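You operate a simulated robot arm through the tools that you are given. There is no shell and no other tool. Be economical: measure what you need, move in short steps, check, and stop when the job is done.

Carry out the task below with a simulated robot arm. There is one attempt and no reset: what you move stays moved.

JOB
Wipe the grit off the bare end of the rod rail, wax it, and run arm one out to 0.
Fine: cloth and pad go back. Set down upright: rail pad. A coat counts when it lies all over at full strength: go over it till it gets no stronger. What is to be rubbed or washed off counts as gone when no trace of it is left.

It is judged by the outcome, as a careful person would: the job done as asked, and still so three seconds after it is handed in. It fails if anything else is knocked over, pushed out of place, dropped, spilled or broken. Flat cloth is picked up by pressing the open fingertips on it (5 to 10 N) and closing them slowly along it; thin cloth reads only 2 to 8 mm in the jaws.

ROBOT AND FRAMES
A 7-joint arm with a two-finger parallel gripper, fixed in place. Base frame: the origin is at the foot of the arm, x ahead of it, y to its left, z up. Readings come in mm, degrees, newtons and seconds.
With the tool pointing down near the work surface it reaches from about 220 to 580 mm from the base axis. Its first joint turns from -66.0 to 66.0 degrees. Payload 2.5 kg.
The TCP is the grasp point between the finger pads, 23 mm short of the fingertips. In the tool frame z runs along the fingers and y along their closing line. Largest opening 94 mm; finger width 38, thickness 10; the body of the gripper, 54 by 96 mm, starts 39 mm behind the TCP.
Orientation is that of the tool frame in the base frame, as a unit quaternion [w, x, y, z]. With the fingers straight down and closing along the base's y, the tool's x points along the base's -x, its y along +y and its z along -z.

CONTROLS
- The arm moves only by the tool jog_arm. Its argument "motion" is a list of rows, each an object (a shift or turn left out is 0, a gripper value left out holds the last) with "offset": the shift along the tool's x, y, z in mm, a list of three; "dr": the turn, a rotation vector about the tool's x, y, z in degrees, a list of three; "grip": the gripper command, from -1 (shut) to 1 (fully open), values between in proportion. In form: [{"offset": [tx, ty, tz], "dr": [wx, wy, wz], "grip": grip}, ...]. A call has 1 to 10 rows; each row shifts and turns the commanded pose from where the row before left it, along the tool's axes as they then stand. Rows are played at 5 a second. More than 50 mm and 8.6 degrees between two rows, or a gripper value outside its range, and nothing of the call is played. A pose out of reach is approached as far as the arm can. The call stops where the force on the tool passes 70 N (or 10 N more than at its start, if that is more) or the arm is blocked; 0.2 s more then pass. Each finger travels about 108 mm/s and halts on what it meets, pressing with about 27 N; the grip force reading is that of the motor and also rises with nothing between the fingers. The clock runs only during rows and for 0.2 s after the last one: add rows that do not move to give the fingers time. It gives the time, the measured TCP pose, the force on the tool (base axes), the opening and the grip force at its end, in the units of the frame above (readings bear some noise), with the torque about the TCP (base axes, N m) and any sound that the robot's microphone picked up.
- Cameras (640 x 400 px; columns grow to the right, rows downward): "scene" is fixed at [117.7, -405.6, 544.3]; the picture's right is [0.84, -0.55, 0.00], its down [-0.31, -0.48, -0.82] and it looks along [0.45, 0.69, -0.57] (base axes); focal length 214 px, centre (320, 200). "wrist" rides on the gripper at [86, 16, -74] in the tool frame; the picture's right is [-0.18, 0.98, 0.00], its down [-0.58, -0.11, -0.81] and it looks along [-0.79, -0.15, 0.59] (tool axes); focal length 243 px, centre (320, 200). There is no depth. A picture from a camera that has moved, and an enlarged one, comes with that camera's place and axes in the base frame and with its lens.
- get_image(camera): a new picture of that camera. No time passes.
- inspect(camera, box): a new picture of the part [left, top, right, bottom] of that camera's present view, enlarged. No time passes.
- sign_off(): hands the job in; it is judged then, once.

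Go step by step. Nothing tells you positions but the pictures and the camera data: compare them with the known pose of the tool, close in by small moves and look again before you grip or let go. The budget is 120 turns and 64 pictures, counting those below and the enlarged ones. Unless the task says otherwise, let go and move clear before handing in, and close with one line.

The tools are called after "Emit:" as a command line: name --argument value ..., lists and objects as JSON in quotes. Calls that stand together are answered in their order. jog_arm: Moves the arm, as the interface text tells. Its arguments: {"type":"object","properties":{"motion":{"type":"array","items":{"type":"object","properties":{"offset":{"type":"array","items":{"type":"number"}},"dr":{"type":"array","items":{"type":"number"}},"grip":{"type":"number"}}}}},"required":["motion"]} The other tools are called the same way: get_image (camera) takes a picture; inspect (camera, box) takes an enlarged picture of a part of a camera's view; sign_off () hands the job in.

At the start:

```text
time_s: 0.0
tcp_pos: [322.0, -110.0, 484.7]
tool_rot: [0.0, 0.0, 1.0, 0.0]
ft_force: [0.0, 0.5, 0.2]
wrist_torque: [-0.01, 0.05, -0.02]
gripper_width: 93.9
gripper_force: 0.0
```

scene: 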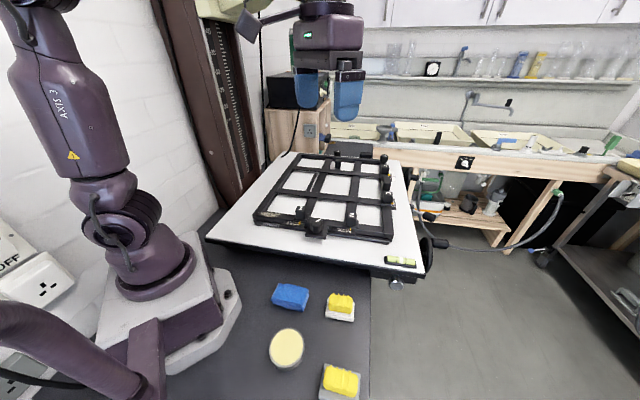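
wrist: 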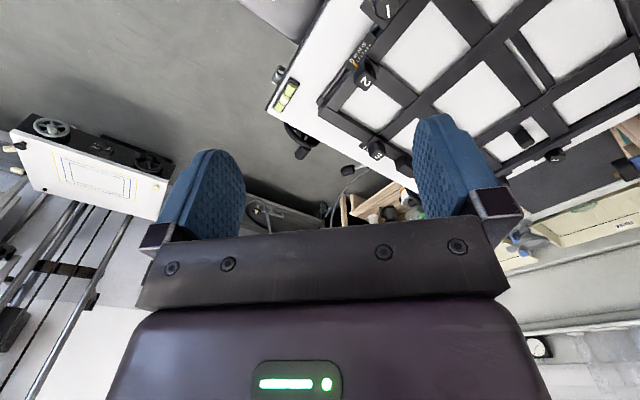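

I see a white board with a black frame carrying numbered sliders, a blue cloth, two yellow pads on blocks and a round cream tin. I'll look at these closer.

Emit:
inspect --camera "scene" --box '[220, 130, 440, 280]'

Emit:
inspect --camera "scene" --box '[250, 270, 390, 400]'

Emit:
inspect --camera "scene" --box '[340, 140, 410, 250]'

Emit:
inspect --camera "wrist" --box '[0, 80, 200, 220]'

```text
2.67 times, centred on (330, 205) of scene
camera zoom: at [117.7, -405.6, 544.3], right [0.84, -0.55, 0.0], down [-0.31, -0.48, -0.82], along [0.45, 0.69, -0.57], focal length 572 px, centre (293, 187)
```

zoom: 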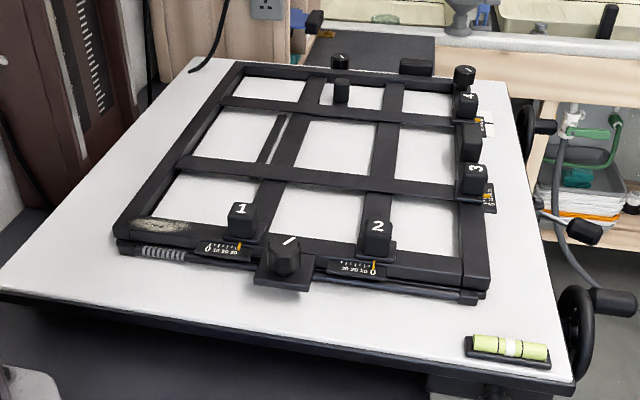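

```text
3.08 times, centred on (320, 335) of scene
camera zoom: at [117.7, -405.6, 544.3], right [0.84, -0.55, 0.0], down [-0.31, -0.48, -0.82], along [0.45, 0.69, -0.57], focal length 660 px, centre (320, -215)
```

zoom: 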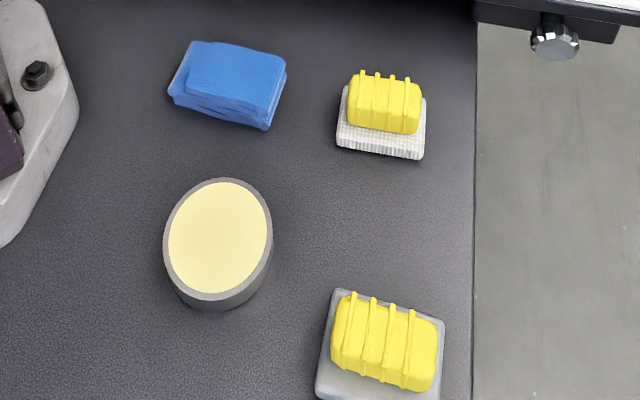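

```text
3.64 times, centred on (375, 195) of scene
camera zoom: at [117.7, -405.6, 544.3], right [0.84, -0.55, 0.0], down [-0.31, -0.48, -0.82], along [0.45, 0.69, -0.57], focal length 780 px, centre (120, 218)
```

zoom: 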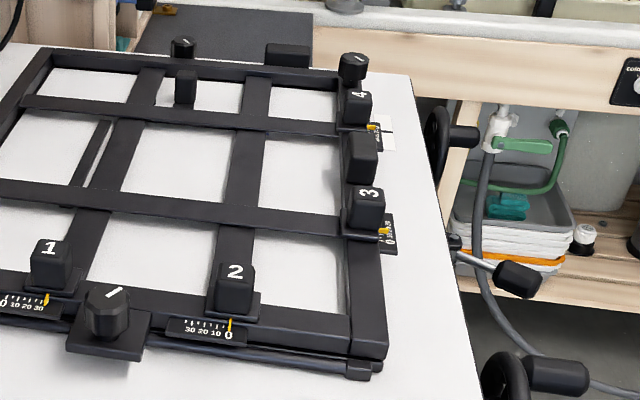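

```text
2.86 times, centred on (100, 150) of wrist
camera zoom: at [234.9, -93.5, 559.9], right [0.18, 0.98, 0.0], down [0.58, -0.11, 0.81], along [0.79, -0.15, -0.59], focal length 693 px, centre (949, 343)
```

zoom: 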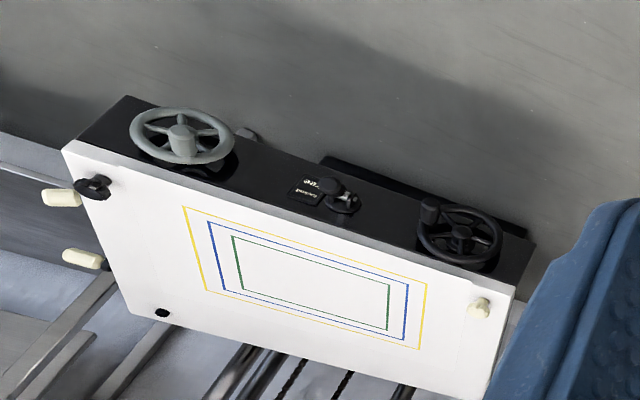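

The grit seems to be at the left end of the near rail, with arm 1 at about 30 on its scale. I'll zoom in further on this rail and the two pads.

Emit:
inspect --camera "scene" --box '[255, 195, 335, 245]'

Emit:
inspect --camera "scene" --box '[315, 285, 371, 400]'

Emit:
inspect --camera "scene" --box '[300, 205, 410, 275]'

```text
8.00 times, centred on (295, 220) of scene
camera zoom: at [117.7, -405.6, 544.3], right [0.84, -0.55, 0.0], down [-0.31, -0.48, -0.82], along [0.45, 0.69, -0.57], focal length 1716 px, centre (520, 40)
```

zoom: 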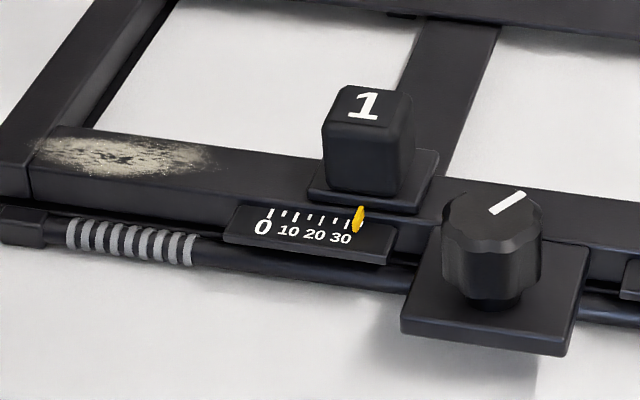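

```text
3.48 times, centred on (343, 342) of scene
camera zoom: at [117.7, -405.6, 544.3], right [0.84, -0.55, 0.0], down [-0.31, -0.48, -0.82], along [0.45, 0.69, -0.57], focal length 746 px, centre (240, -296)
```

zoom: 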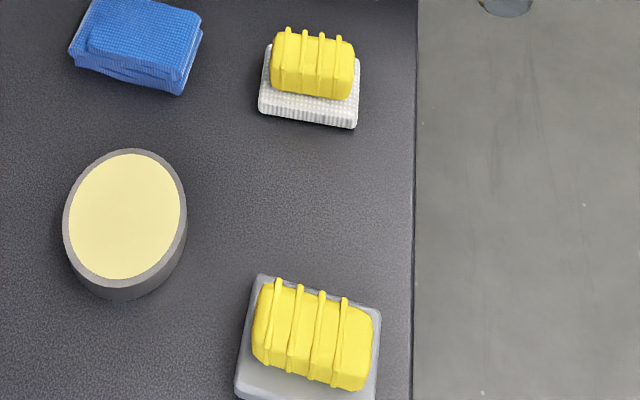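

```text
5.71 times, centred on (355, 240) of scene
camera zoom: at [117.7, -405.6, 544.3], right [0.84, -0.55, 0.0], down [-0.31, -0.48, -0.82], along [0.45, 0.69, -0.57], focal length 1226 px, centre (120, -29)
```

zoom: 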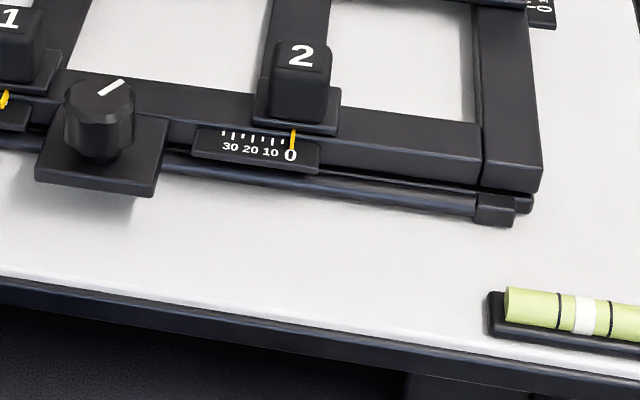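

The layout triangulates: arm 2's top is near (451,-60,167) and arm 1 near (345,48,167), so the near rail runs at about -45°. The grit is near (268,103). I'll lower the hand and turn the wrist camera towards the table items.

Emit:
jog_arm --motion '[{"offset": [0, 10, 40], "dr": [0, 0, 8.5]}, {"offset": [0, 0, 40], "dr": [0, 0, 8.5]}, {"offset": [0, 0, 40], "dr": [0, 0, 8.5]}, {"offset": [0, 0, 40], "dr": [0, 0, 8.5]}, {"offset": [0, 0, 40], "dr": [0, 0, 8.5]}, {"dr": [0, 0, 8.5]}, {"dr": [0, 0, 8.5]}, {"dr": [0, 0, 8.5]}, {"dr": [0, 0, 8.5]}, {"dr": [0, 0, 8.5]}]'

Emit:
get_image --camera "wrist"

```text
time_s: 2.2
tcp_pos: [320.9, -100.3, 285.8]
tool_rot: [-0.001, 0.677, 0.736, 0.0]
ft_force: [0.7, 0.0, 0.0]
wrist_torque: [0.01, 0.02, 0.03]
gripper_width: 94.0
gripper_force: 0.0
```

```text
54 pictures are left
camera wrist: at [330.5, -12.1, 360.1], right [0.99, -0.1, 0.0], down [-0.06, -0.59, 0.81], along [-0.08, -0.8, -0.59], focal length 243 px, centre (320, 200)
```

wrist: 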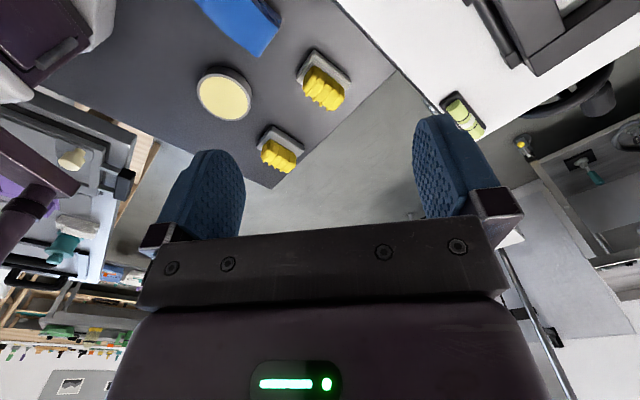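

The pads and the tin are in the wrist view. I'll zoom in on them to see the soles and any labels.

Emit:
inspect --camera "wrist" --box '[180, 30, 370, 190]'

Emit:
inspect --camera "scene" --box '[320, 138, 410, 218]'

```text
2.50 times, centred on (275, 110) of wrist
camera zoom: at [330.5, -12.1, 360.1], right [0.99, -0.1, 0.0], down [-0.06, -0.59, 0.81], along [-0.08, -0.8, -0.59], focal length 606 px, centre (432, 425)
```

zoom: 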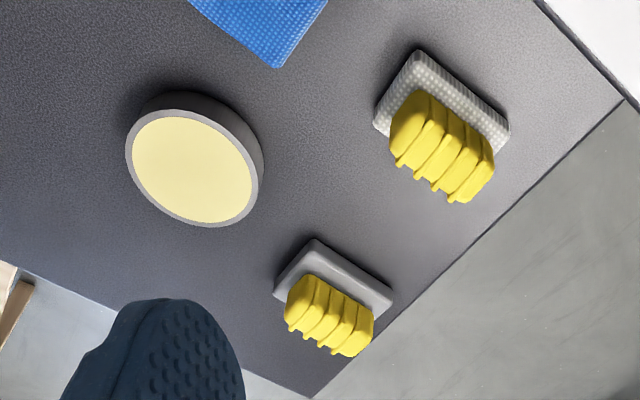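

```text
5.00 times, centred on (365, 178) of scene
camera zoom: at [117.7, -405.6, 544.3], right [0.84, -0.55, 0.0], down [-0.31, -0.48, -0.82], along [0.45, 0.69, -0.57], focal length 1072 px, centre (95, 310)
```

zoom: 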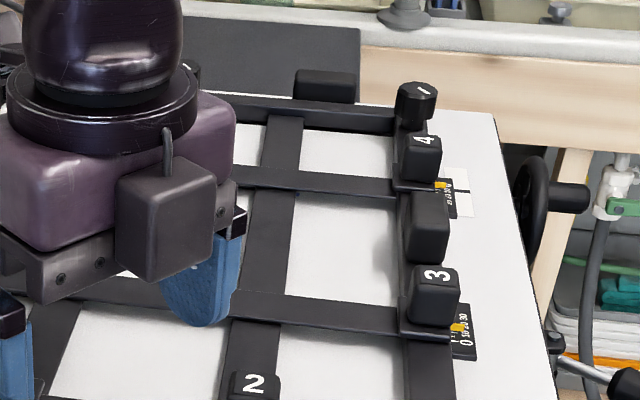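

Before choosing a pad I need a finer look at both soles.

Emit:
inspect --camera "scene" --box '[323, 288, 359, 326]'

Emit:
inspect --camera "scene" --box '[315, 358, 365, 400]'

Emit:
inspect --camera "wrist" --box '[255, 40, 355, 180]'

```text
10.53 times, centred on (341, 307) of scene
camera zoom: at [117.7, -405.6, 544.3], right [0.84, -0.55, 0.0], down [-0.31, -0.48, -0.82], along [0.45, 0.69, -0.57], focal length 2258 px, centre (99, -926)
```

zoom: 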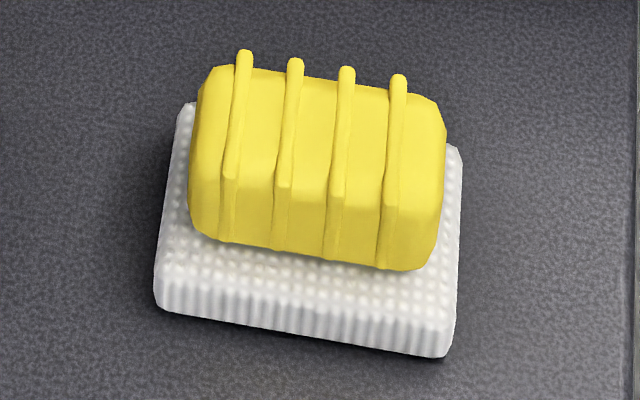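

```text
9.52 times, centred on (340, 379) of scene
camera zoom: at [117.7, -405.6, 544.3], right [0.84, -0.55, 0.0], down [-0.31, -0.48, -0.82], along [0.45, 0.69, -0.57], focal length 2043 px, centre (130, -1505)
```

zoom: 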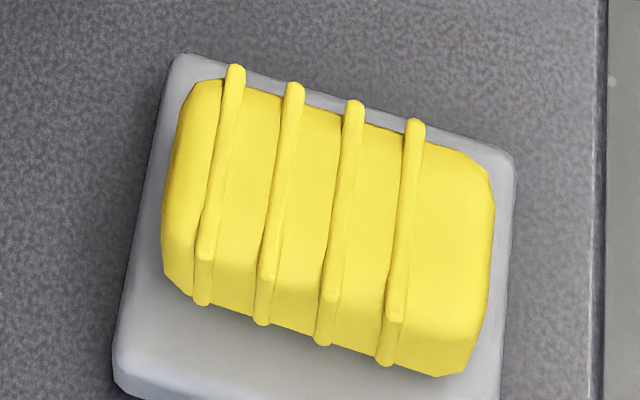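

```text
2.86 times, centred on (305, 110) of wrist
camera zoom: at [330.5, -12.1, 360.1], right [0.99, -0.1, 0.0], down [-0.06, -0.59, 0.81], along [-0.08, -0.8, -0.59], focal length 693 px, centre (363, 457)
```

zoom: 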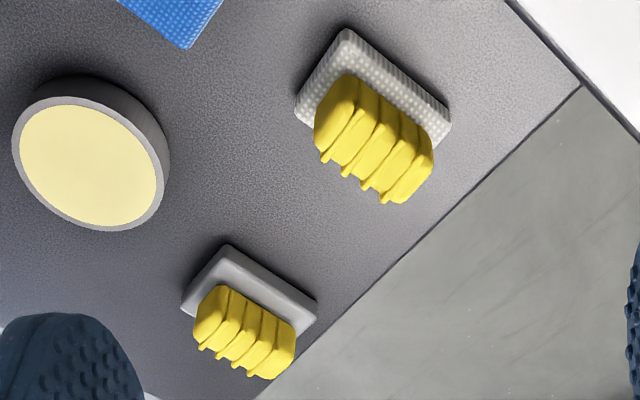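

The pads share the same handle: one has a white dimpled sole, the other a smooth grey one. Next I'll turn the camera on the grit, arm 1 and the knob.

Emit:
jog_arm --motion '[{"dr": [0, 0, -8.5]}, {"dr": [0, 0, -8.5]}, {"dr": [0, 0, -8.5]}, {"dr": [0, 0, -8.5]}, {"dr": [0, 0, -8.5]}, {"dr": [0, 0, -8.5]}, {"dr": [0, 0, -8.5]}, {"dr": [0, 0, -8.5]}, {"dr": [0, 0, -8.5]}, {"dr": [0, 0, -8.5]}]'

Emit:
jog_arm --motion '[{"offset": [15, 35, 4]}, {"offset": [15, 35, 4]}, {"offset": [15, 35, 4]}, {"offset": [14, 35, 4]}]'

Emit:
get_image --camera "wrist"

```text
time_s: 4.4
tcp_pos: [320.3, -100.2, 286.3]
tool_rot: [0.0, -0.002, 1.0, 0.0]
ft_force: [-0.4, -0.9, 0.2]
wrist_torque: [0.0, 0.02, 0.0]
gripper_width: 93.9
gripper_force: 0.0
```

```text
time_s: 5.4
tcp_pos: [262.9, 39.6, 269.4]
tool_rot: [0.0, 0.001, 1.0, 0.0]
ft_force: [-1.1, 0.0, -0.4]
wrist_torque: [-0.03, 0.0, -0.01]
gripper_width: 94.0
gripper_force: 0.1
```

```text
48 pictures are left
camera wrist: at [175.8, 57.2, 344.0], right [0.18, 0.98, 0.0], down [0.58, -0.11, 0.81], along [0.79, -0.15, -0.59], focal length 243 px, centre (320, 200)
```

wrist: 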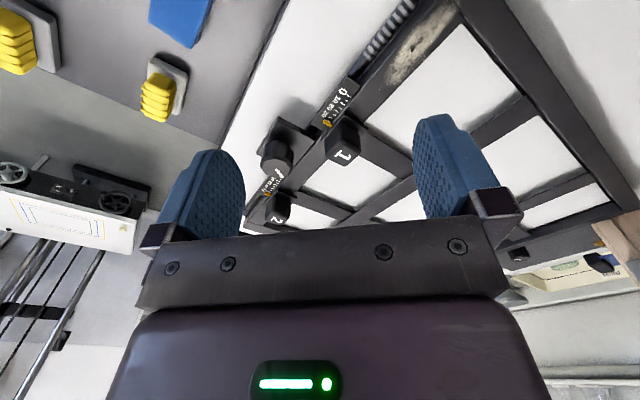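

Emit:
inspect --camera "wrist" --box '[250, 0, 470, 220]'

Emit:
inspect --camera "wrist" --box '[330, 0, 470, 90]'

```text
1.82 times, centred on (360, 110) of wrist
camera zoom: at [175.8, 57.2, 344.0], right [0.18, 0.98, 0.0], down [0.58, -0.11, 0.81], along [0.79, -0.15, -0.59], focal length 441 px, centre (247, 364)
```

zoom: 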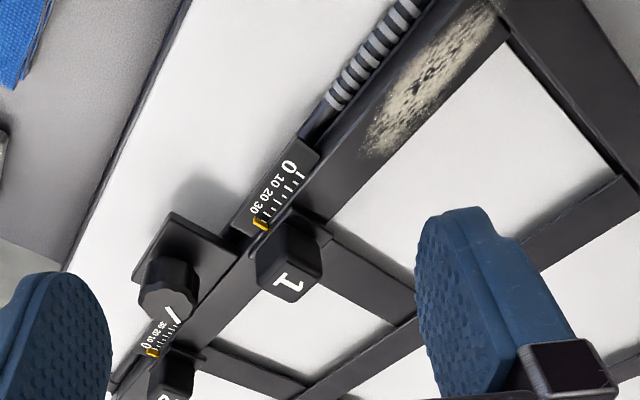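

```text
4.44 times, centred on (400, 45) of wrist
camera zoom: at [175.8, 57.2, 344.0], right [0.18, 0.98, 0.0], down [0.58, -0.11, 0.81], along [0.79, -0.15, -0.59], focal length 1078 px, centre (-36, 889)
```

zoom: 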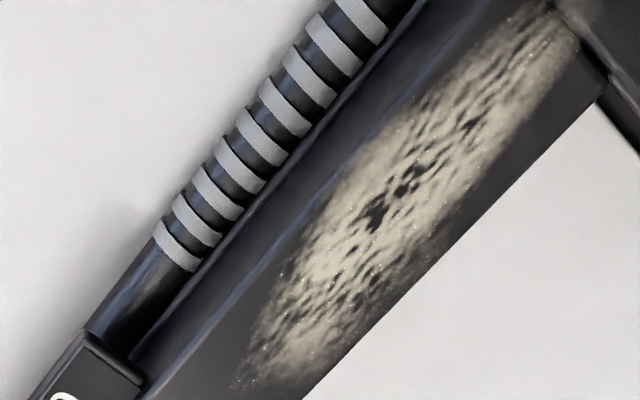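

Grit centre comes out near (275,118,122), about 74 mm long on the rail top. Next I'll look at the cloth closely.

Emit:
jog_arm --motion '[{"dr": [0, 0, 8.5]}, {"dr": [0, 0, 8.5]}, {"dr": [0, 0, 8.5]}, {"dr": [0, 0, 8.5]}, {"dr": [0, 0, 8.5]}, {"dr": [0, 0, 8.5]}, {"dr": [0, 0, 8.5]}, {"dr": [0, 0, 8.5]}, {"dr": [0, 0, 8.5]}, {"dr": [0, 0, 8.5]}]'

Emit:
jog_arm --motion '[{"offset": [-20, -10, 30], "dr": [0, 0, 5]}]'

Emit:
inspect --camera "wrist" --box '[180, 0, 460, 175]'

```text
time_s: 7.6
tcp_pos: [262.2, 39.6, 269.1]
tool_rot: [-0.001, 0.676, 0.737, 0.0]
ft_force: [-0.1, 0.6, 0.3]
wrist_torque: [0.0, -0.01, 0.0]
gripper_width: 94.1
gripper_force: 0.0
```

```text
time_s: 8.0
tcp_pos: [254.0, 19.3, 240.2]
tool_rot: [-0.001, 0.707, 0.707, 0.0]
ft_force: [-0.4, -0.2, -0.2]
wrist_torque: [0.0, 0.01, 0.04]
gripper_width: 94.1
gripper_force: 0.0
```

```text
2.29 times, centred on (320, 88) of wrist
camera zoom: at [270.7, 106.4, 314.0], right [0.98, -0.18, 0.0], down [-0.11, -0.58, 0.81], along [-0.15, -0.79, -0.59], focal length 555 px, centre (320, 457)
```

zoom: 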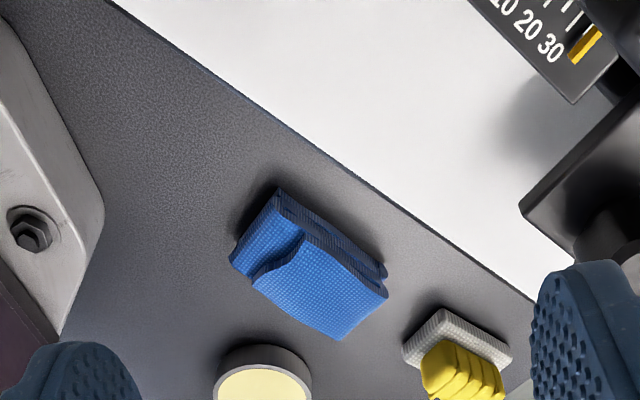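

The cloth is a folded stack about 88×57 mm centred near (226,-103), its long side parallel to the rail. I'll move above it with the closing line across its short side.

Emit:
jog_arm --motion '[{"dr": [0, 0, -7.4]}, {"dr": [0, 0, -7.4]}, {"dr": [0, 0, -7.4]}, {"dr": [0, 0, -7.4]}, {"dr": [0, 0, -7.4]}, {"dr": [0, 0, -7.4]}, {"offset": [-17, -26.2, 32.5]}, {"offset": [-17, -26.2, 32.5]}, {"offset": [-17, -26.2, 32.5]}, {"offset": [-17, -26.2, 32.5]}]'

Emit:
jog_arm --motion '[{"offset": [0, 0, 25], "grip": -0.15}, {"grip": -0.15}, {"grip": -0.15}]'

Emit:
inspect --camera "scene" --box '[240, 230, 350, 330]'

Emit:
get_image --camera "wrist"

```text
time_s: 10.2
tcp_pos: [226.6, -102.1, 108.6]
tool_rot: [0.0, 0.387, 0.922, 0.0]
ft_force: [-0.1, -0.2, 0.3]
wrist_torque: [-0.03, -0.01, 0.02]
gripper_width: 94.4
gripper_force: 0.1
```

```text
time_s: 11.0
tcp_pos: [226.6, -101.3, 85.4]
tool_rot: [0.0, 0.387, 0.922, 0.001]
ft_force: [-0.6, 0.4, 0.5]
wrist_torque: [-0.02, -0.02, -0.04]
gripper_width: 40.0
gripper_force: 0.1
```

```text
4.00 times, centred on (295, 280) of scene
camera zoom: at [117.7, -405.6, 544.3], right [0.84, -0.55, 0.0], down [-0.31, -0.48, -0.82], along [0.45, 0.69, -0.57], focal length 858 px, centre (420, -120)
```

zoom: 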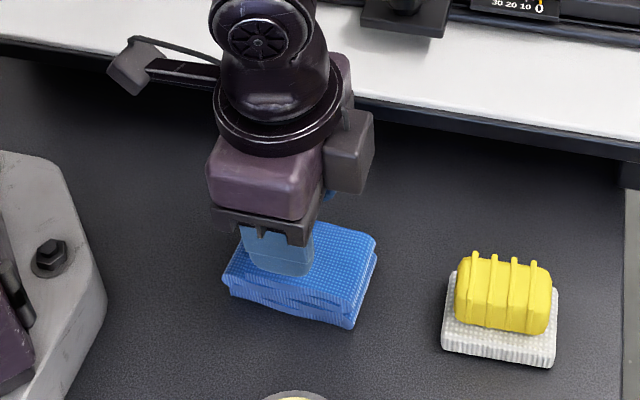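

```text
43 pictures are left
camera wrist: at [178.1, -28.0, 158.9], right [0.83, 0.56, 0.0], down [0.33, -0.49, 0.81], along [0.45, -0.67, -0.59], focal length 243 px, centre (320, 200)
```

wrist: 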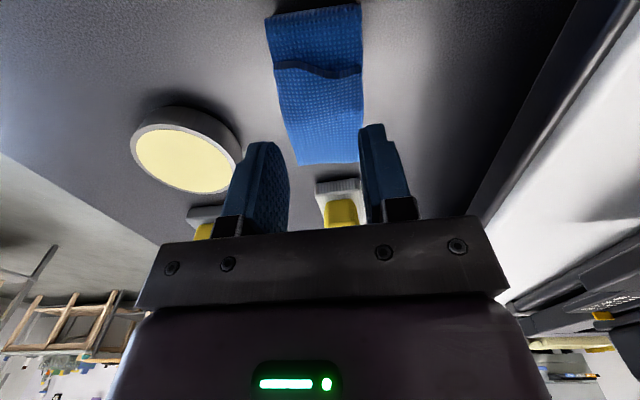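

The gripper is centred and aligned over the cloth. I'll lower it gently until the tips touch.

Emit:
jog_arm --motion '[{"offset": [0, 0, 15]}, {"offset": [0, 0, 12]}, {"offset": [0, 0, 6]}]'

Emit:
jog_arm --motion '[{"offset": [0, 0, 3]}, {"offset": [0, 0, 2]}]'

```text
time_s: 11.7
tcp_pos: [227.2, -103.3, 59.2]
tool_rot: [0.0, 0.388, 0.922, 0.0]
ft_force: [-4.2, 1.1, 26.3]
wrist_torque: [0.07, 0.06, 0.01]
gripper_width: 39.9
gripper_force: 0.1
stopped in row 3: the force on the tool passed its limit at 107 N (the readings are from after the stop); the commanded pose is now the measured one
```

```text
time_s: 12.0
tcp_pos: [227.1, -102.0, 60.0]
tool_rot: [0.0, 0.387, 0.922, 0.002]
ft_force: [-4.8, 1.0, 25.1]
wrist_torque: [0.07, 0.1, 0.04]
gripper_width: 40.1
gripper_force: 0.2
stopped in row 1: the force on the tool passed its limit at 90 N (the readings are from after the stop); the commanded pose is now the measured one
```

Contact came earlier than expected, at a tip height of about 37 mm. I'll back off and look.

Emit:
jog_arm --motion '[{"offset": [0, 0, -3]}]'

Emit:
inspect --camera "scene" --box '[260, 260, 330, 320]'

Emit:
inspect --camera "wrist" --box '[200, 0, 440, 220]'

```text
time_s: 12.4
tcp_pos: [227.4, -102.5, 62.2]
tool_rot: [0.0, 0.388, 0.922, 0.001]
ft_force: [-0.3, -0.7, -0.6]
wrist_torque: [0.02, -0.01, 0.01]
gripper_width: 39.8
gripper_force: 0.1
```

```text
6.67 times, centred on (295, 290) of scene
camera zoom: at [117.7, -405.6, 544.3], right [0.84, -0.55, 0.0], down [-0.31, -0.48, -0.82], along [0.45, 0.69, -0.57], focal length 1430 px, centre (487, -400)
```

zoom: 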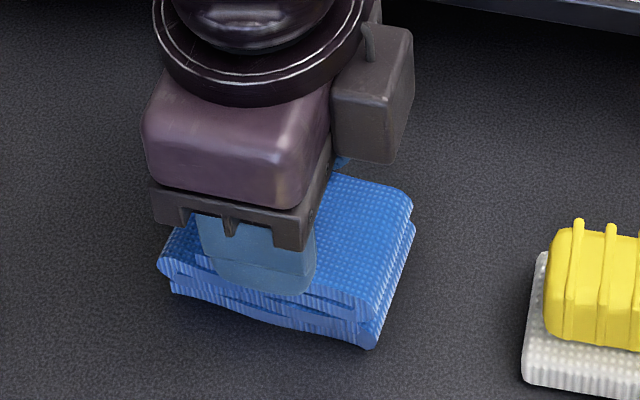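

```text
1.82 times, centred on (320, 110) of wrist
camera zoom: at [178.5, -29.0, 137.7], right [0.83, 0.56, 0.0], down [0.33, -0.49, 0.81], along [0.45, -0.67, -0.59], focal length 441 px, centre (320, 364)
```

zoom: 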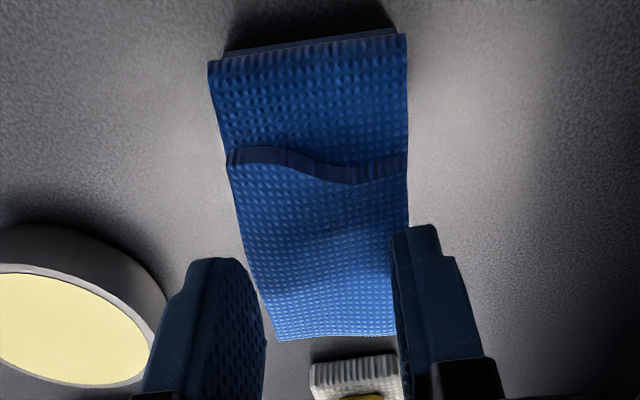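

The cloth turns out to be a stack about 40 mm wide, with its top near z 35, so I'll straddle it. I'll correct the yaw by 5°, shift to its centre, open and go down beside it.

Emit:
jog_arm --motion '[{"offset": [0, 0, -10], "grip": 0.6}, {"offset": [10, 3.4, 0], "dr": [0, 0, 5], "grip": 0.6}, {"grip": 0.6}, {"offset": [0, 0, 10], "grip": 0.6}, {"offset": [0, 0, 8]}, {"offset": [0, 0, 5]}, {"offset": [0, 0, 4]}]'

Emit:
inspect --camera "scene" --box '[260, 260, 330, 320]'

```text
time_s: 14.0
tcp_pos: [223.9, -93.9, 46.8]
tool_rot: [0.001, 0.428, 0.904, 0.001]
ft_force: [-0.2, 0.9, -0.7]
wrist_torque: [0.0, 0.01, 0.01]
gripper_width: 75.2
gripper_force: 0.1
```

```text
6.67 times, centred on (295, 290) of scene
camera zoom: at [117.7, -405.6, 544.3], right [0.84, -0.55, 0.0], down [-0.31, -0.48, -0.82], along [0.45, 0.69, -0.57], focal length 1430 px, centre (487, -400)
```

zoom: 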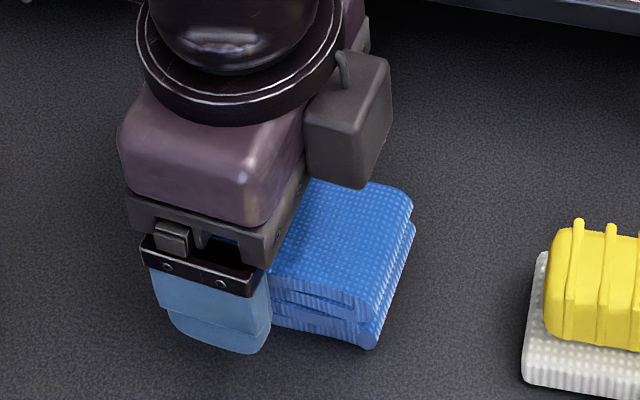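

The fingers sit towards one end of the cloth. I'll slide 11 mm along it, go down a bit and close slowly.

Emit:
jog_arm --motion '[{"offset": [-11, 0, 0]}, {"offset": [0, 0, 4]}, {"offset": [0, 0, 4]}, {"grip": 0.4}, {"grip": 0.2}, {"grip": 0.0}, {"grip": -0.1}, {"grip": -0.2}, {"grip": -0.3}]'

Emit:
inspect --camera "scene" --box '[260, 260, 330, 320]'

```text
time_s: 16.0
tcp_pos: [229.8, -102.6, 38.6]
tool_rot: [0.0, 0.428, 0.904, 0.001]
ft_force: [0.7, -0.6, 0.9]
wrist_torque: [-0.01, -0.01, -0.03]
gripper_width: 49.4
gripper_force: 26.7
```

```text
6.67 times, centred on (295, 290) of scene
camera zoom: at [117.7, -405.6, 544.3], right [0.84, -0.55, 0.0], down [-0.31, -0.48, -0.82], along [0.45, 0.69, -0.57], focal length 1430 px, centre (487, -400)
```

zoom: 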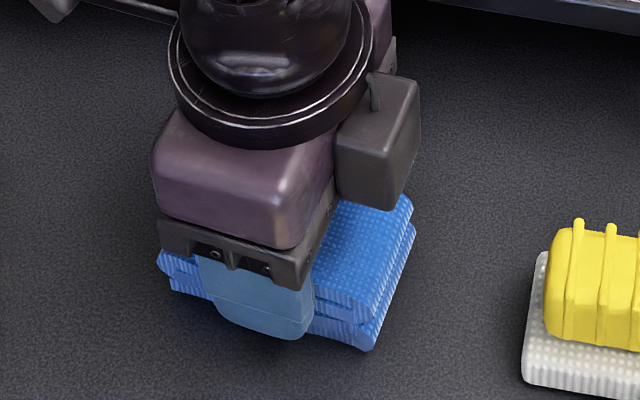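

The cloth is gripped at 49.4 mm. I'll note the pick pose (229.8,-102.6,38.6, yaw 50.7°) for returning it, then tighten and lift.

Emit:
jog_arm --motion '[{"grip": -1}, {"offset": [0, 0, -10]}, {"offset": [0, 0, -20]}, {"offset": [0, 0, -40]}, {"offset": [0, 0, -45]}, {"offset": [0, 0, -45]}, {"offset": [0, 0, -20]}]'

Emit:
inspect --camera "scene" --box '[240, 200, 340, 320]'

```text
time_s: 17.6
tcp_pos: [229.5, -101.6, 218.6]
tool_rot: [0.0, 0.426, 0.905, 0.0]
ft_force: [-0.7, 0.2, -0.5]
wrist_torque: [0.01, -0.02, 0.02]
gripper_width: 49.4
gripper_force: 26.3
```

```text
3.33 times, centred on (290, 260) of scene
camera zoom: at [117.7, -405.6, 544.3], right [0.84, -0.55, 0.0], down [-0.31, -0.48, -0.82], along [0.45, 0.69, -0.57], focal length 715 px, centre (420, 0)
```

zoom: 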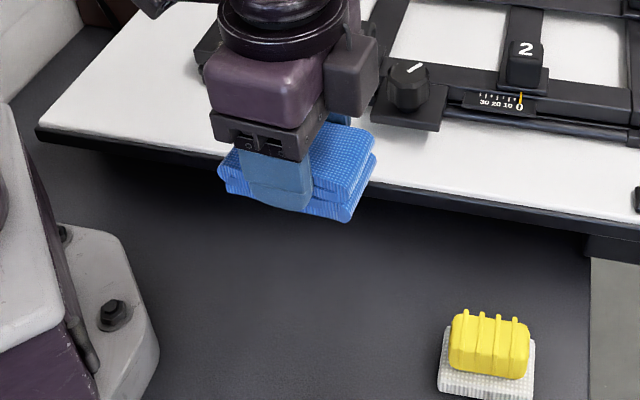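

The cloth is held. I'll carry it over the grit at (275,118) and align it with the rail.

Emit:
jog_arm --motion '[{"dr": [0, 0, -4.7]}, {"offset": [25.1, 37.3, 0]}, {"offset": [25.1, 37.3, 0]}, {"offset": [25.1, 37.3, 0]}, {"offset": [25.1, 37.3, 0]}, {"offset": [25.1, 37.3, 0]}, {"offset": [0, 0, 25]}]'

Emit:
get_image --camera "scene"

Emit:
get_image --camera "wrist"

```text
time_s: 19.2
tcp_pos: [277.6, 119.1, 194.8]
tool_rot: [0.0, 0.39, 0.921, 0.0]
ft_force: [0.3, 0.2, -0.6]
wrist_torque: [0.01, 0.03, 0.0]
gripper_width: 49.4
gripper_force: 27.2
```

```text
37 pictures are left
```

scene: 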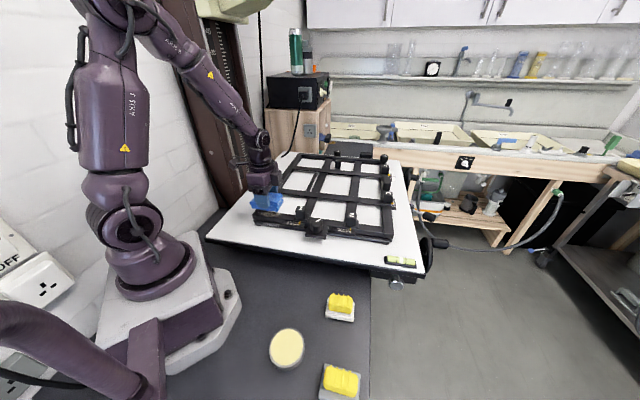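

```text
36 pictures are left
camera wrist: at [227.9, 193.5, 269.0], right [0.83, 0.55, 0.0], down [0.32, -0.49, 0.81], along [0.45, -0.67, -0.59], focal length 243 px, centre (320, 200)
```

wrist: 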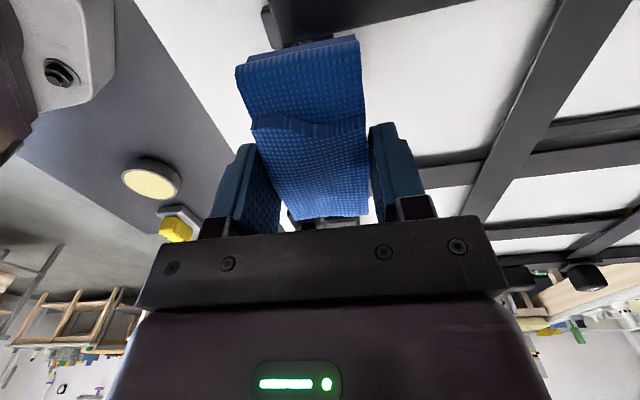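

The cloth looks in line above the rail end. I'll lower it in small steps until it touches.

Emit:
jog_arm --motion '[{"offset": [0, 0, 12]}, {"offset": [0, 0, 10]}, {"offset": [0, 0, 3]}, {"offset": [0, 0, 3]}, {"offset": [0, 0, 2]}]'

Emit:
inspect --camera "scene" --box '[230, 170, 330, 245]'

```text
time_s: 20.4
tcp_pos: [277.1, 118.7, 163.3]
tool_rot: [0.001, 0.389, 0.921, 0.001]
ft_force: [0.4, 0.5, -0.5]
wrist_torque: [0.02, -0.02, -0.04]
gripper_width: 49.3
gripper_force: 27.0
```

```text
5.33 times, centred on (280, 208) of scene
camera zoom: at [117.7, -405.6, 544.3], right [0.84, -0.55, 0.0], down [-0.31, -0.48, -0.82], along [0.45, 0.69, -0.57], focal length 1144 px, centre (533, 160)
```

zoom: 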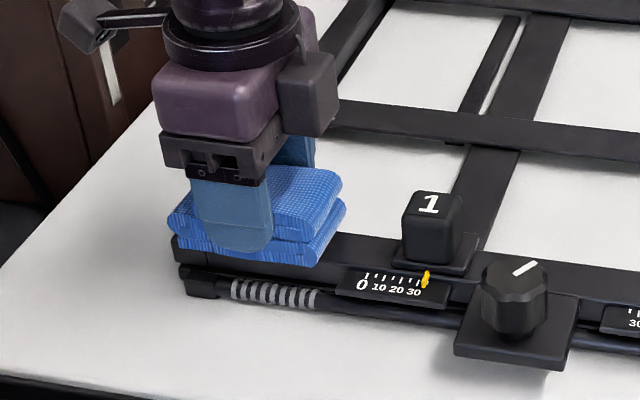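

Emit:
jog_arm --motion '[{"offset": [0, 0, 2]}, {"offset": [0, 0, 2]}, {"offset": [0, 0, 1]}]'

Emit:
jog_arm --motion '[{"offset": [0, 0, 1]}, {"offset": [0, 0, 1]}]'

```text
time_s: 21.2
tcp_pos: [276.5, 118.4, 159.2]
tool_rot: [0.002, 0.39, 0.921, 0.001]
ft_force: [-10.8, -6.7, 41.4]
wrist_torque: [-0.22, 0.27, 0.05]
gripper_width: 49.7
gripper_force: 27.1
```

```text
time_s: 21.8
tcp_pos: [277.6, 117.9, 157.1]
tool_rot: [0.001, 0.39, 0.921, 0.002]
ft_force: [-4.1, -4.4, 40.3]
wrist_torque: [-0.22, 0.21, 0.1]
gripper_width: 49.5
gripper_force: 26.9
```

It is in contact at about 40 N. I'll ease off a little and stroke along the rail.

Emit:
jog_arm --motion '[{"offset": [0, 0, -1]}, {"offset": [-10, 0, 0]}, {"offset": [-10, 0, 0]}]'

Emit:
jog_arm --motion '[{"offset": [10, 0, 0]}, {"offset": [10, 0, 0]}, {"offset": [10, 0, 0]}]'

```text
time_s: 22.6
tcp_pos: [289.4, 103.7, 157.6]
tool_rot: [-0.001, 0.39, 0.921, 0.002]
ft_force: [-6.1, 7.7, 19.9]
wrist_torque: [-0.09, -0.28, 0.06]
gripper_width: 48.9
gripper_force: 26.6
```

```text
time_s: 23.4
tcp_pos: [268.7, 124.6, 156.8]
tool_rot: [0.0, 0.39, 0.921, 0.0]
ft_force: [1.1, -0.4, 2.3]
wrist_torque: [-0.11, -0.14, 0.0]
gripper_width: 49.3
gripper_force: 27.2
```

Contact holds, though lighter at the left end. I'll press slightly and do several full strokes.

Emit:
jog_arm --motion '[{"offset": [0, 0, 0.7]}, {"offset": [12, 0, 0]}, {"offset": [-15, 2, 0]}, {"offset": [-15, 2, 0]}, {"offset": [-15, 0, 0]}, {"offset": [15, -4, 0]}, {"offset": [15, -4, 0]}, {"offset": [15, 0, 0]}, {"offset": [-15, 2, 0]}, {"offset": [-15, 2, 0]}]'

Emit:
jog_arm --motion '[{"offset": [15, 0, 0]}, {"offset": [15, 0, 0]}, {"offset": [-15, 3, 0]}, {"offset": [-15, 3, 0]}, {"offset": [15, -6, 0]}, {"offset": [15, -6, 0]}, {"offset": [-15, 3, 0]}, {"offset": [-15, 3, 0]}, {"offset": [15, 0, 0]}]'

```text
time_s: 25.6
tcp_pos: [280.2, 112.6, 156.0]
tool_rot: [0.0, 0.389, 0.921, 0.0]
ft_force: [-6.0, 3.9, 14.2]
wrist_torque: [0.02, -0.09, 0.05]
gripper_width: 49.3
gripper_force: 26.7
```

```text
time_s: 27.6
tcp_pos: [272.4, 121.3, 156.5]
tool_rot: [0.002, 0.39, 0.921, 0.001]
ft_force: [5.1, -3.7, 13.0]
wrist_torque: [0.05, 0.19, 0.05]
gripper_width: 49.2
gripper_force: 26.7
```

Now I'll lift and check from the scene camera whether any grit remains.

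Emit:
jog_arm --motion '[{"offset": [0, 0, -20]}, {"offset": [0, 0, -25]}, {"offset": [30, 30, -10]}, {"offset": [0, 40, 0]}, {"offset": [0, 40, 0]}]'

Emit:
inspect --camera "scene" --box '[240, 185, 320, 240]'

```text
time_s: 28.8
tcp_pos: [328.8, 220.2, 212.3]
tool_rot: [-0.001, 0.389, 0.921, 0.0]
ft_force: [-0.1, -0.9, -0.1]
wrist_torque: [0.01, 0.0, 0.02]
gripper_width: 49.3
gripper_force: 26.8
```

```text
7.27 times, centred on (280, 212) of scene
camera zoom: at [117.6, -405.6, 544.3], right [0.84, -0.55, 0.0], down [-0.31, -0.48, -0.82], along [0.45, 0.69, -0.57], focal length 1560 px, centre (611, 109)
```

zoom: 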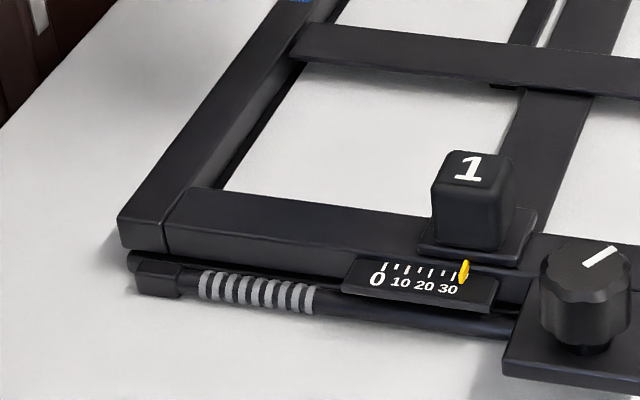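

The rail looks clean. I'll zoom right in for any trace left.

Emit:
inspect --camera "scene" --box '[255, 205, 295, 228]'

```text
16.00 times, centred on (275, 216) of scene
camera zoom: at [117.6, -405.6, 544.3], right [0.84, -0.55, 0.0], down [-0.31, -0.48, -0.82], along [0.45, 0.69, -0.57], focal length 3432 px, centre (1040, -64)
```

zoom: 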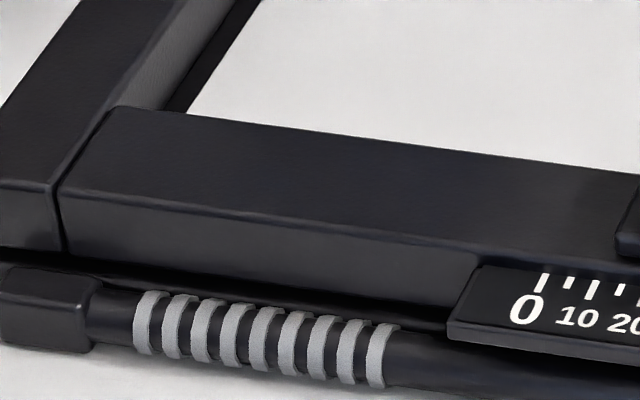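

No trace is left. I'll carry the cloth back above its spot.

Emit:
jog_arm --motion '[{"offset": [-20.3, -37, -1]}, {"offset": [-20.3, -37, -1]}, {"offset": [-20.3, -37, -1]}, {"offset": [-20.3, -37, -1]}, {"offset": [-20.3, -37, 0]}, {"offset": [-20.3, -37, 0]}, {"offset": [-20.3, -37, 0]}, {"offset": [-20.3, -37, 0]}, {"dr": [0, 0, 4.9]}, {}]'

Emit:
jog_arm --motion '[{"offset": [0, 0, 45]}, {"offset": [0, 0, 45]}, {"offset": [0, 0, 45]}, {"offset": [0, 0, 25]}, {"offset": [0, 0, 10]}]'

```text
time_s: 31.0
tcp_pos: [230.8, -101.7, 215.2]
tool_rot: [0.001, 0.429, 0.903, 0.0]
ft_force: [0.7, -0.5, -0.2]
wrist_torque: [-0.01, -0.02, 0.01]
gripper_width: 49.2
gripper_force: 26.9
```

```text
time_s: 32.2
tcp_pos: [230.7, -102.3, 44.4]
tool_rot: [0.001, 0.429, 0.903, 0.0]
ft_force: [0.4, 0.3, 0.0]
wrist_torque: [-0.03, -0.01, 0.0]
gripper_width: 49.3
gripper_force: 26.8
```

Emit:
jog_arm --motion '[{"offset": [0, 0, 3]}, {"offset": [0, 0, 2]}, {"offset": [0, 0, 1]}, {"offset": [0, 0, 1]}]'

```text
time_s: 33.2
tcp_pos: [229.9, -101.6, 38.7]
tool_rot: [0.001, 0.429, 0.903, 0.001]
ft_force: [0.1, -0.3, -0.4]
wrist_torque: [0.01, -0.05, 0.0]
gripper_width: 49.4
gripper_force: 27.3
```

Emit:
jog_arm --motion '[{"offset": [0, 0, 1]}, {"offset": [0, 0, 1]}, {}]'

Emit:
jog_arm --motion '[{"offset": [0, 0, 1]}, {}]'

```text
time_s: 34.0
tcp_pos: [230.7, -102.0, 36.5]
tool_rot: [0.0, 0.429, 0.903, 0.001]
ft_force: [-0.2, -0.4, -0.5]
wrist_torque: [-0.03, 0.02, 0.01]
gripper_width: 49.5
gripper_force: 26.7
```

```text
time_s: 34.6
tcp_pos: [230.7, -102.4, 34.5]
tool_rot: [0.0, 0.429, 0.903, 0.001]
ft_force: [0.5, 0.7, 0.1]
wrist_torque: [0.01, 0.03, 0.01]
gripper_width: 49.2
gripper_force: 26.8
```

Emit:
jog_arm --motion '[{"offset": [0, 0, 1]}, {}]'

Emit:
jog_arm --motion '[{"offset": [0, 0, 0.7]}, {}]'

Emit:
inspect --camera "scene" --box '[260, 260, 330, 320]'

```text
time_s: 35.2
tcp_pos: [230.5, -102.3, 34.0]
tool_rot: [0.0, 0.429, 0.903, 0.001]
ft_force: [-0.3, 0.3, 0.7]
wrist_torque: [-0.01, -0.01, -0.01]
gripper_width: 49.4
gripper_force: 27.6
```

```text
time_s: 35.8
tcp_pos: [230.4, -102.0, 32.8]
tool_rot: [0.001, 0.428, 0.904, 0.0]
ft_force: [0.1, 0.1, -0.6]
wrist_torque: [0.04, 0.01, -0.02]
gripper_width: 49.3
gripper_force: 26.4
```

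```text
6.67 times, centred on (295, 290) of scene
camera zoom: at [117.7, -405.6, 544.3], right [0.84, -0.55, 0.0], down [-0.31, -0.48, -0.82], along [0.45, 0.69, -0.57], focal length 1430 px, centre (487, -400)
```

zoom: 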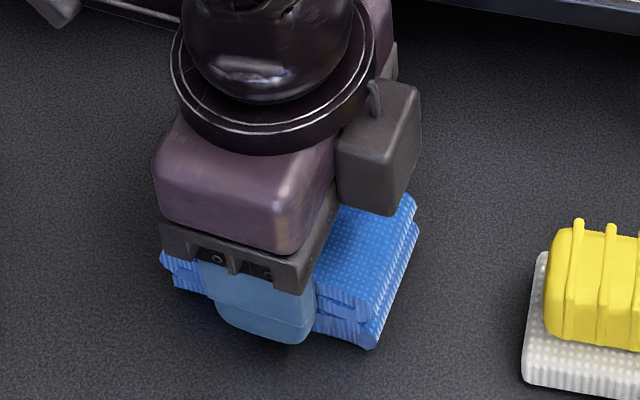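

The cloth is almost exactly where it lay before, but not yet touching. I'll feel for the table by half millimetres.

Emit:
jog_arm --motion '[{"offset": [0, 0, 0.7]}, {}]'

Emit:
jog_arm --motion '[{"offset": [0, 0, 0.7]}, {}]'

Emit:
jog_arm --motion '[{"offset": [0, 0, 0.7]}, {}]'

```text
time_s: 36.4
tcp_pos: [229.4, -101.0, 31.8]
tool_rot: [0.0, 0.429, 0.903, 0.001]
ft_force: [-0.5, 0.0, 1.9]
wrist_torque: [-0.06, 0.01, 0.02]
gripper_width: 49.2
gripper_force: 27.2
```

```text
time_s: 37.0
tcp_pos: [230.1, -100.9, 33.1]
tool_rot: [0.0, 0.429, 0.903, 0.0]
ft_force: [-3.9, 0.9, 22.5]
wrist_torque: [-0.21, 0.04, 0.02]
gripper_width: 49.3
gripper_force: 27.0
```

```text
time_s: 37.6
tcp_pos: [230.0, -103.5, 32.5]
tool_rot: [0.001, 0.429, 0.903, 0.001]
ft_force: [-4.5, 1.3, 42.2]
wrist_torque: [-0.03, 0.07, 0.02]
gripper_width: 49.6
gripper_force: 27.1
```

It is on the table now. I'll relieve the pressure, open and rise.

Emit:
jog_arm --motion '[{"offset": [0, 0, -1.2]}, {"grip": 0.3}, {"grip": 0.6}, {"grip": 0.6}, {"offset": [0, 0, -15]}, {"offset": [0, 0, -40]}, {"offset": [0, 0, -40]}, {"offset": [0, 0, -40]}]'

Emit:
get_image --camera "scene"

```text
time_s: 39.4
tcp_pos: [229.4, -101.5, 167.9]
tool_rot: [0.0, 0.429, 0.903, 0.001]
ft_force: [0.2, 0.3, -0.3]
wrist_torque: [0.02, -0.01, 0.0]
gripper_width: 75.0
gripper_force: 0.1
```

```text
31 pictures are left
```

scene: 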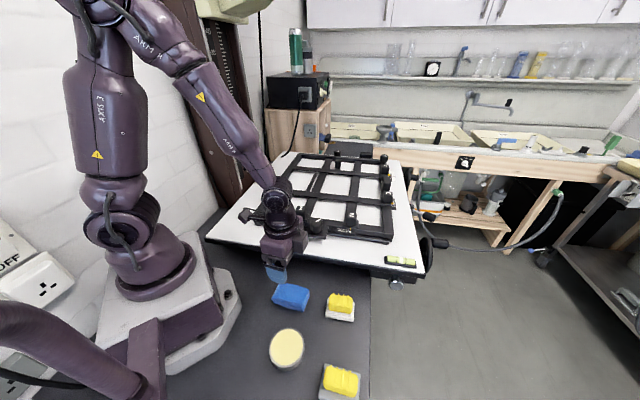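

The cloth is back in place. Before picking a pad I'll look at both again from this side.

Emit:
inspect --camera "wrist" --box '[150, 60, 430, 235]'

```text
2.29 times, centred on (290, 148) of wrist
camera zoom: at [187.1, -23.6, 242.4], right [0.88, 0.48, 0.0], down [0.28, -0.52, 0.81], along [0.39, -0.71, -0.59], focal length 555 px, centre (389, 320)
```

zoom: 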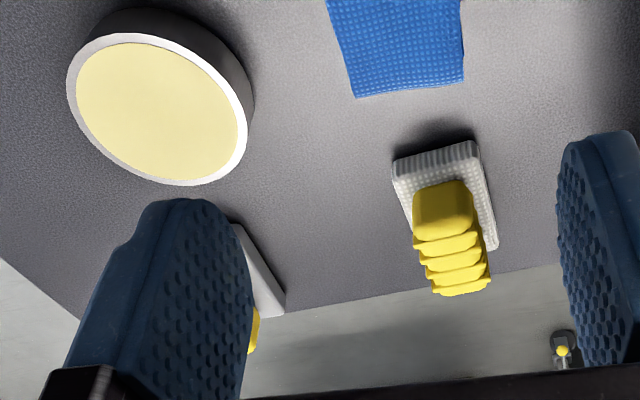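

I take the white-soled pad, a soft fabric face, to be the rail's wax pad; it is centred near (320,-190) and parallel to the rail. I'll move above it.

Emit:
jog_arm --motion '[{"dr": [0, 0, -5.7]}, {"offset": [-42.2, 0.5, 10]}, {"offset": [-42.2, 0.5, 15]}, {"offset": [-42.2, 0.5, 20]}, {"offset": [0, 0, 20]}]'

Emit:
inspect --camera "scene" --box '[300, 250, 380, 330]'

Emit:
get_image --camera "wrist"

```text
time_s: 40.6
tcp_pos: [321.6, -189.8, 102.7]
tool_rot: [0.001, 0.383, 0.924, 0.001]
ft_force: [0.1, -0.9, -0.5]
wrist_torque: [0.02, 0.0, -0.02]
gripper_width: 75.4
gripper_force: 0.0
```

```text
5.00 times, centred on (340, 290) of scene
camera zoom: at [117.7, -405.6, 544.3], right [0.84, -0.55, 0.0], down [-0.31, -0.48, -0.82], along [0.45, 0.69, -0.57], focal length 1072 px, centre (220, -250)
```

zoom: 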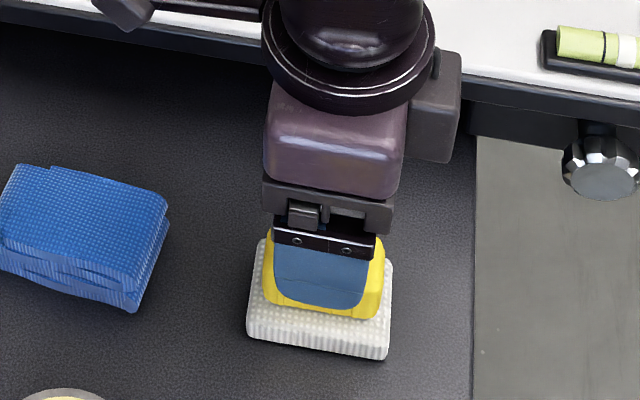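

```text
28 pictures are left
camera wrist: at [271.9, -116.9, 177.1], right [0.83, 0.56, 0.0], down [0.33, -0.49, 0.81], along [0.46, -0.66, -0.59], focal length 243 px, centre (320, 200)
```

wrist: 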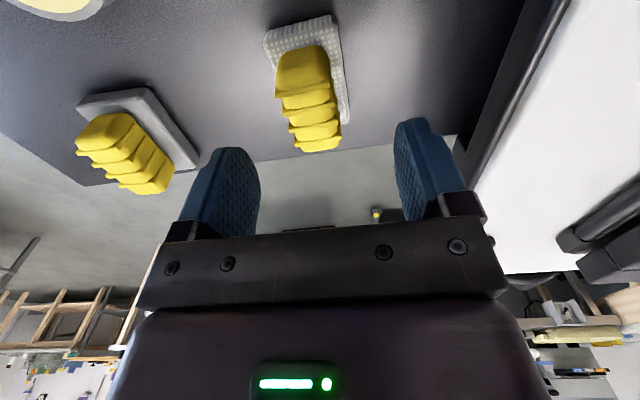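

The alignment is good to a few mm; I'll shift -5 along the closing line, turn -3.5° and go down.

Emit:
jog_arm --motion '[{"offset": [0, -5, 0], "dr": [0, 0, -3.5]}, {"offset": [0, 0, 25]}, {"offset": [0, 0, 20]}, {"offset": [0, 0, 8]}, {"offset": [0, 0, 4]}]'

Emit:
inspect --camera "scene" --box '[315, 275, 365, 325]'

Emit:
inspect --camera "wrist" --box '[200, 0, 450, 230]'

```text
time_s: 41.8
tcp_pos: [317.3, -193.8, 45.4]
tool_rot: [0.001, 0.356, 0.935, 0.001]
ft_force: [0.6, 0.1, -0.2]
wrist_torque: [-0.02, -0.01, 0.03]
gripper_width: 75.1
gripper_force: 0.0
```

```text
8.00 times, centred on (340, 300) of scene
camera zoom: at [117.7, -405.6, 544.3], right [0.84, -0.55, 0.0], down [-0.31, -0.48, -0.82], along [0.45, 0.69, -0.57], focal length 1716 px, centre (160, -600)
```

zoom: 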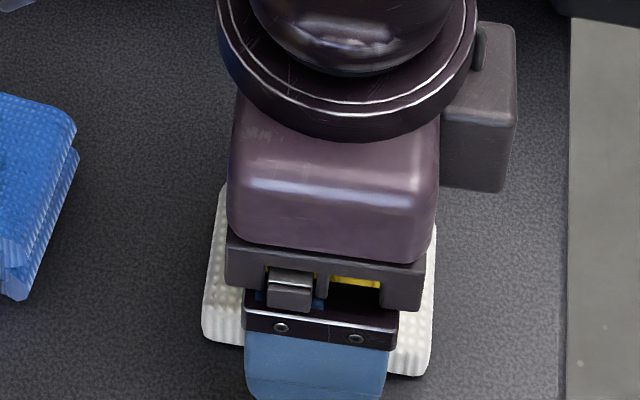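

```text
1.74 times, centred on (325, 115) of wrist
camera zoom: at [263.1, -123.7, 120.6], right [0.79, 0.61, 0.0], down [0.36, -0.47, 0.81], along [0.5, -0.64, -0.59], focal length 422 px, centre (311, 348)
```

zoom: 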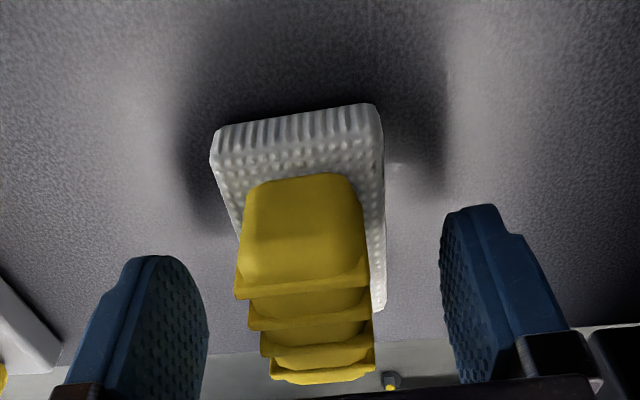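

Emit:
jog_arm --motion '[{"offset": [0, 0, 3]}, {"grip": 0.3}, {"grip": 0.1}, {"grip": -0.1}, {"grip": -0.25}, {"grip": -0.4}, {"grip": -0.5}, {}]'

```text
time_s: 43.6
tcp_pos: [317.3, -193.5, 43.2]
tool_rot: [0.0, 0.355, 0.935, 0.001]
ft_force: [0.6, 1.0, 1.2]
wrist_torque: [0.0, 0.02, 0.03]
gripper_width: 29.5
gripper_force: 27.8
```

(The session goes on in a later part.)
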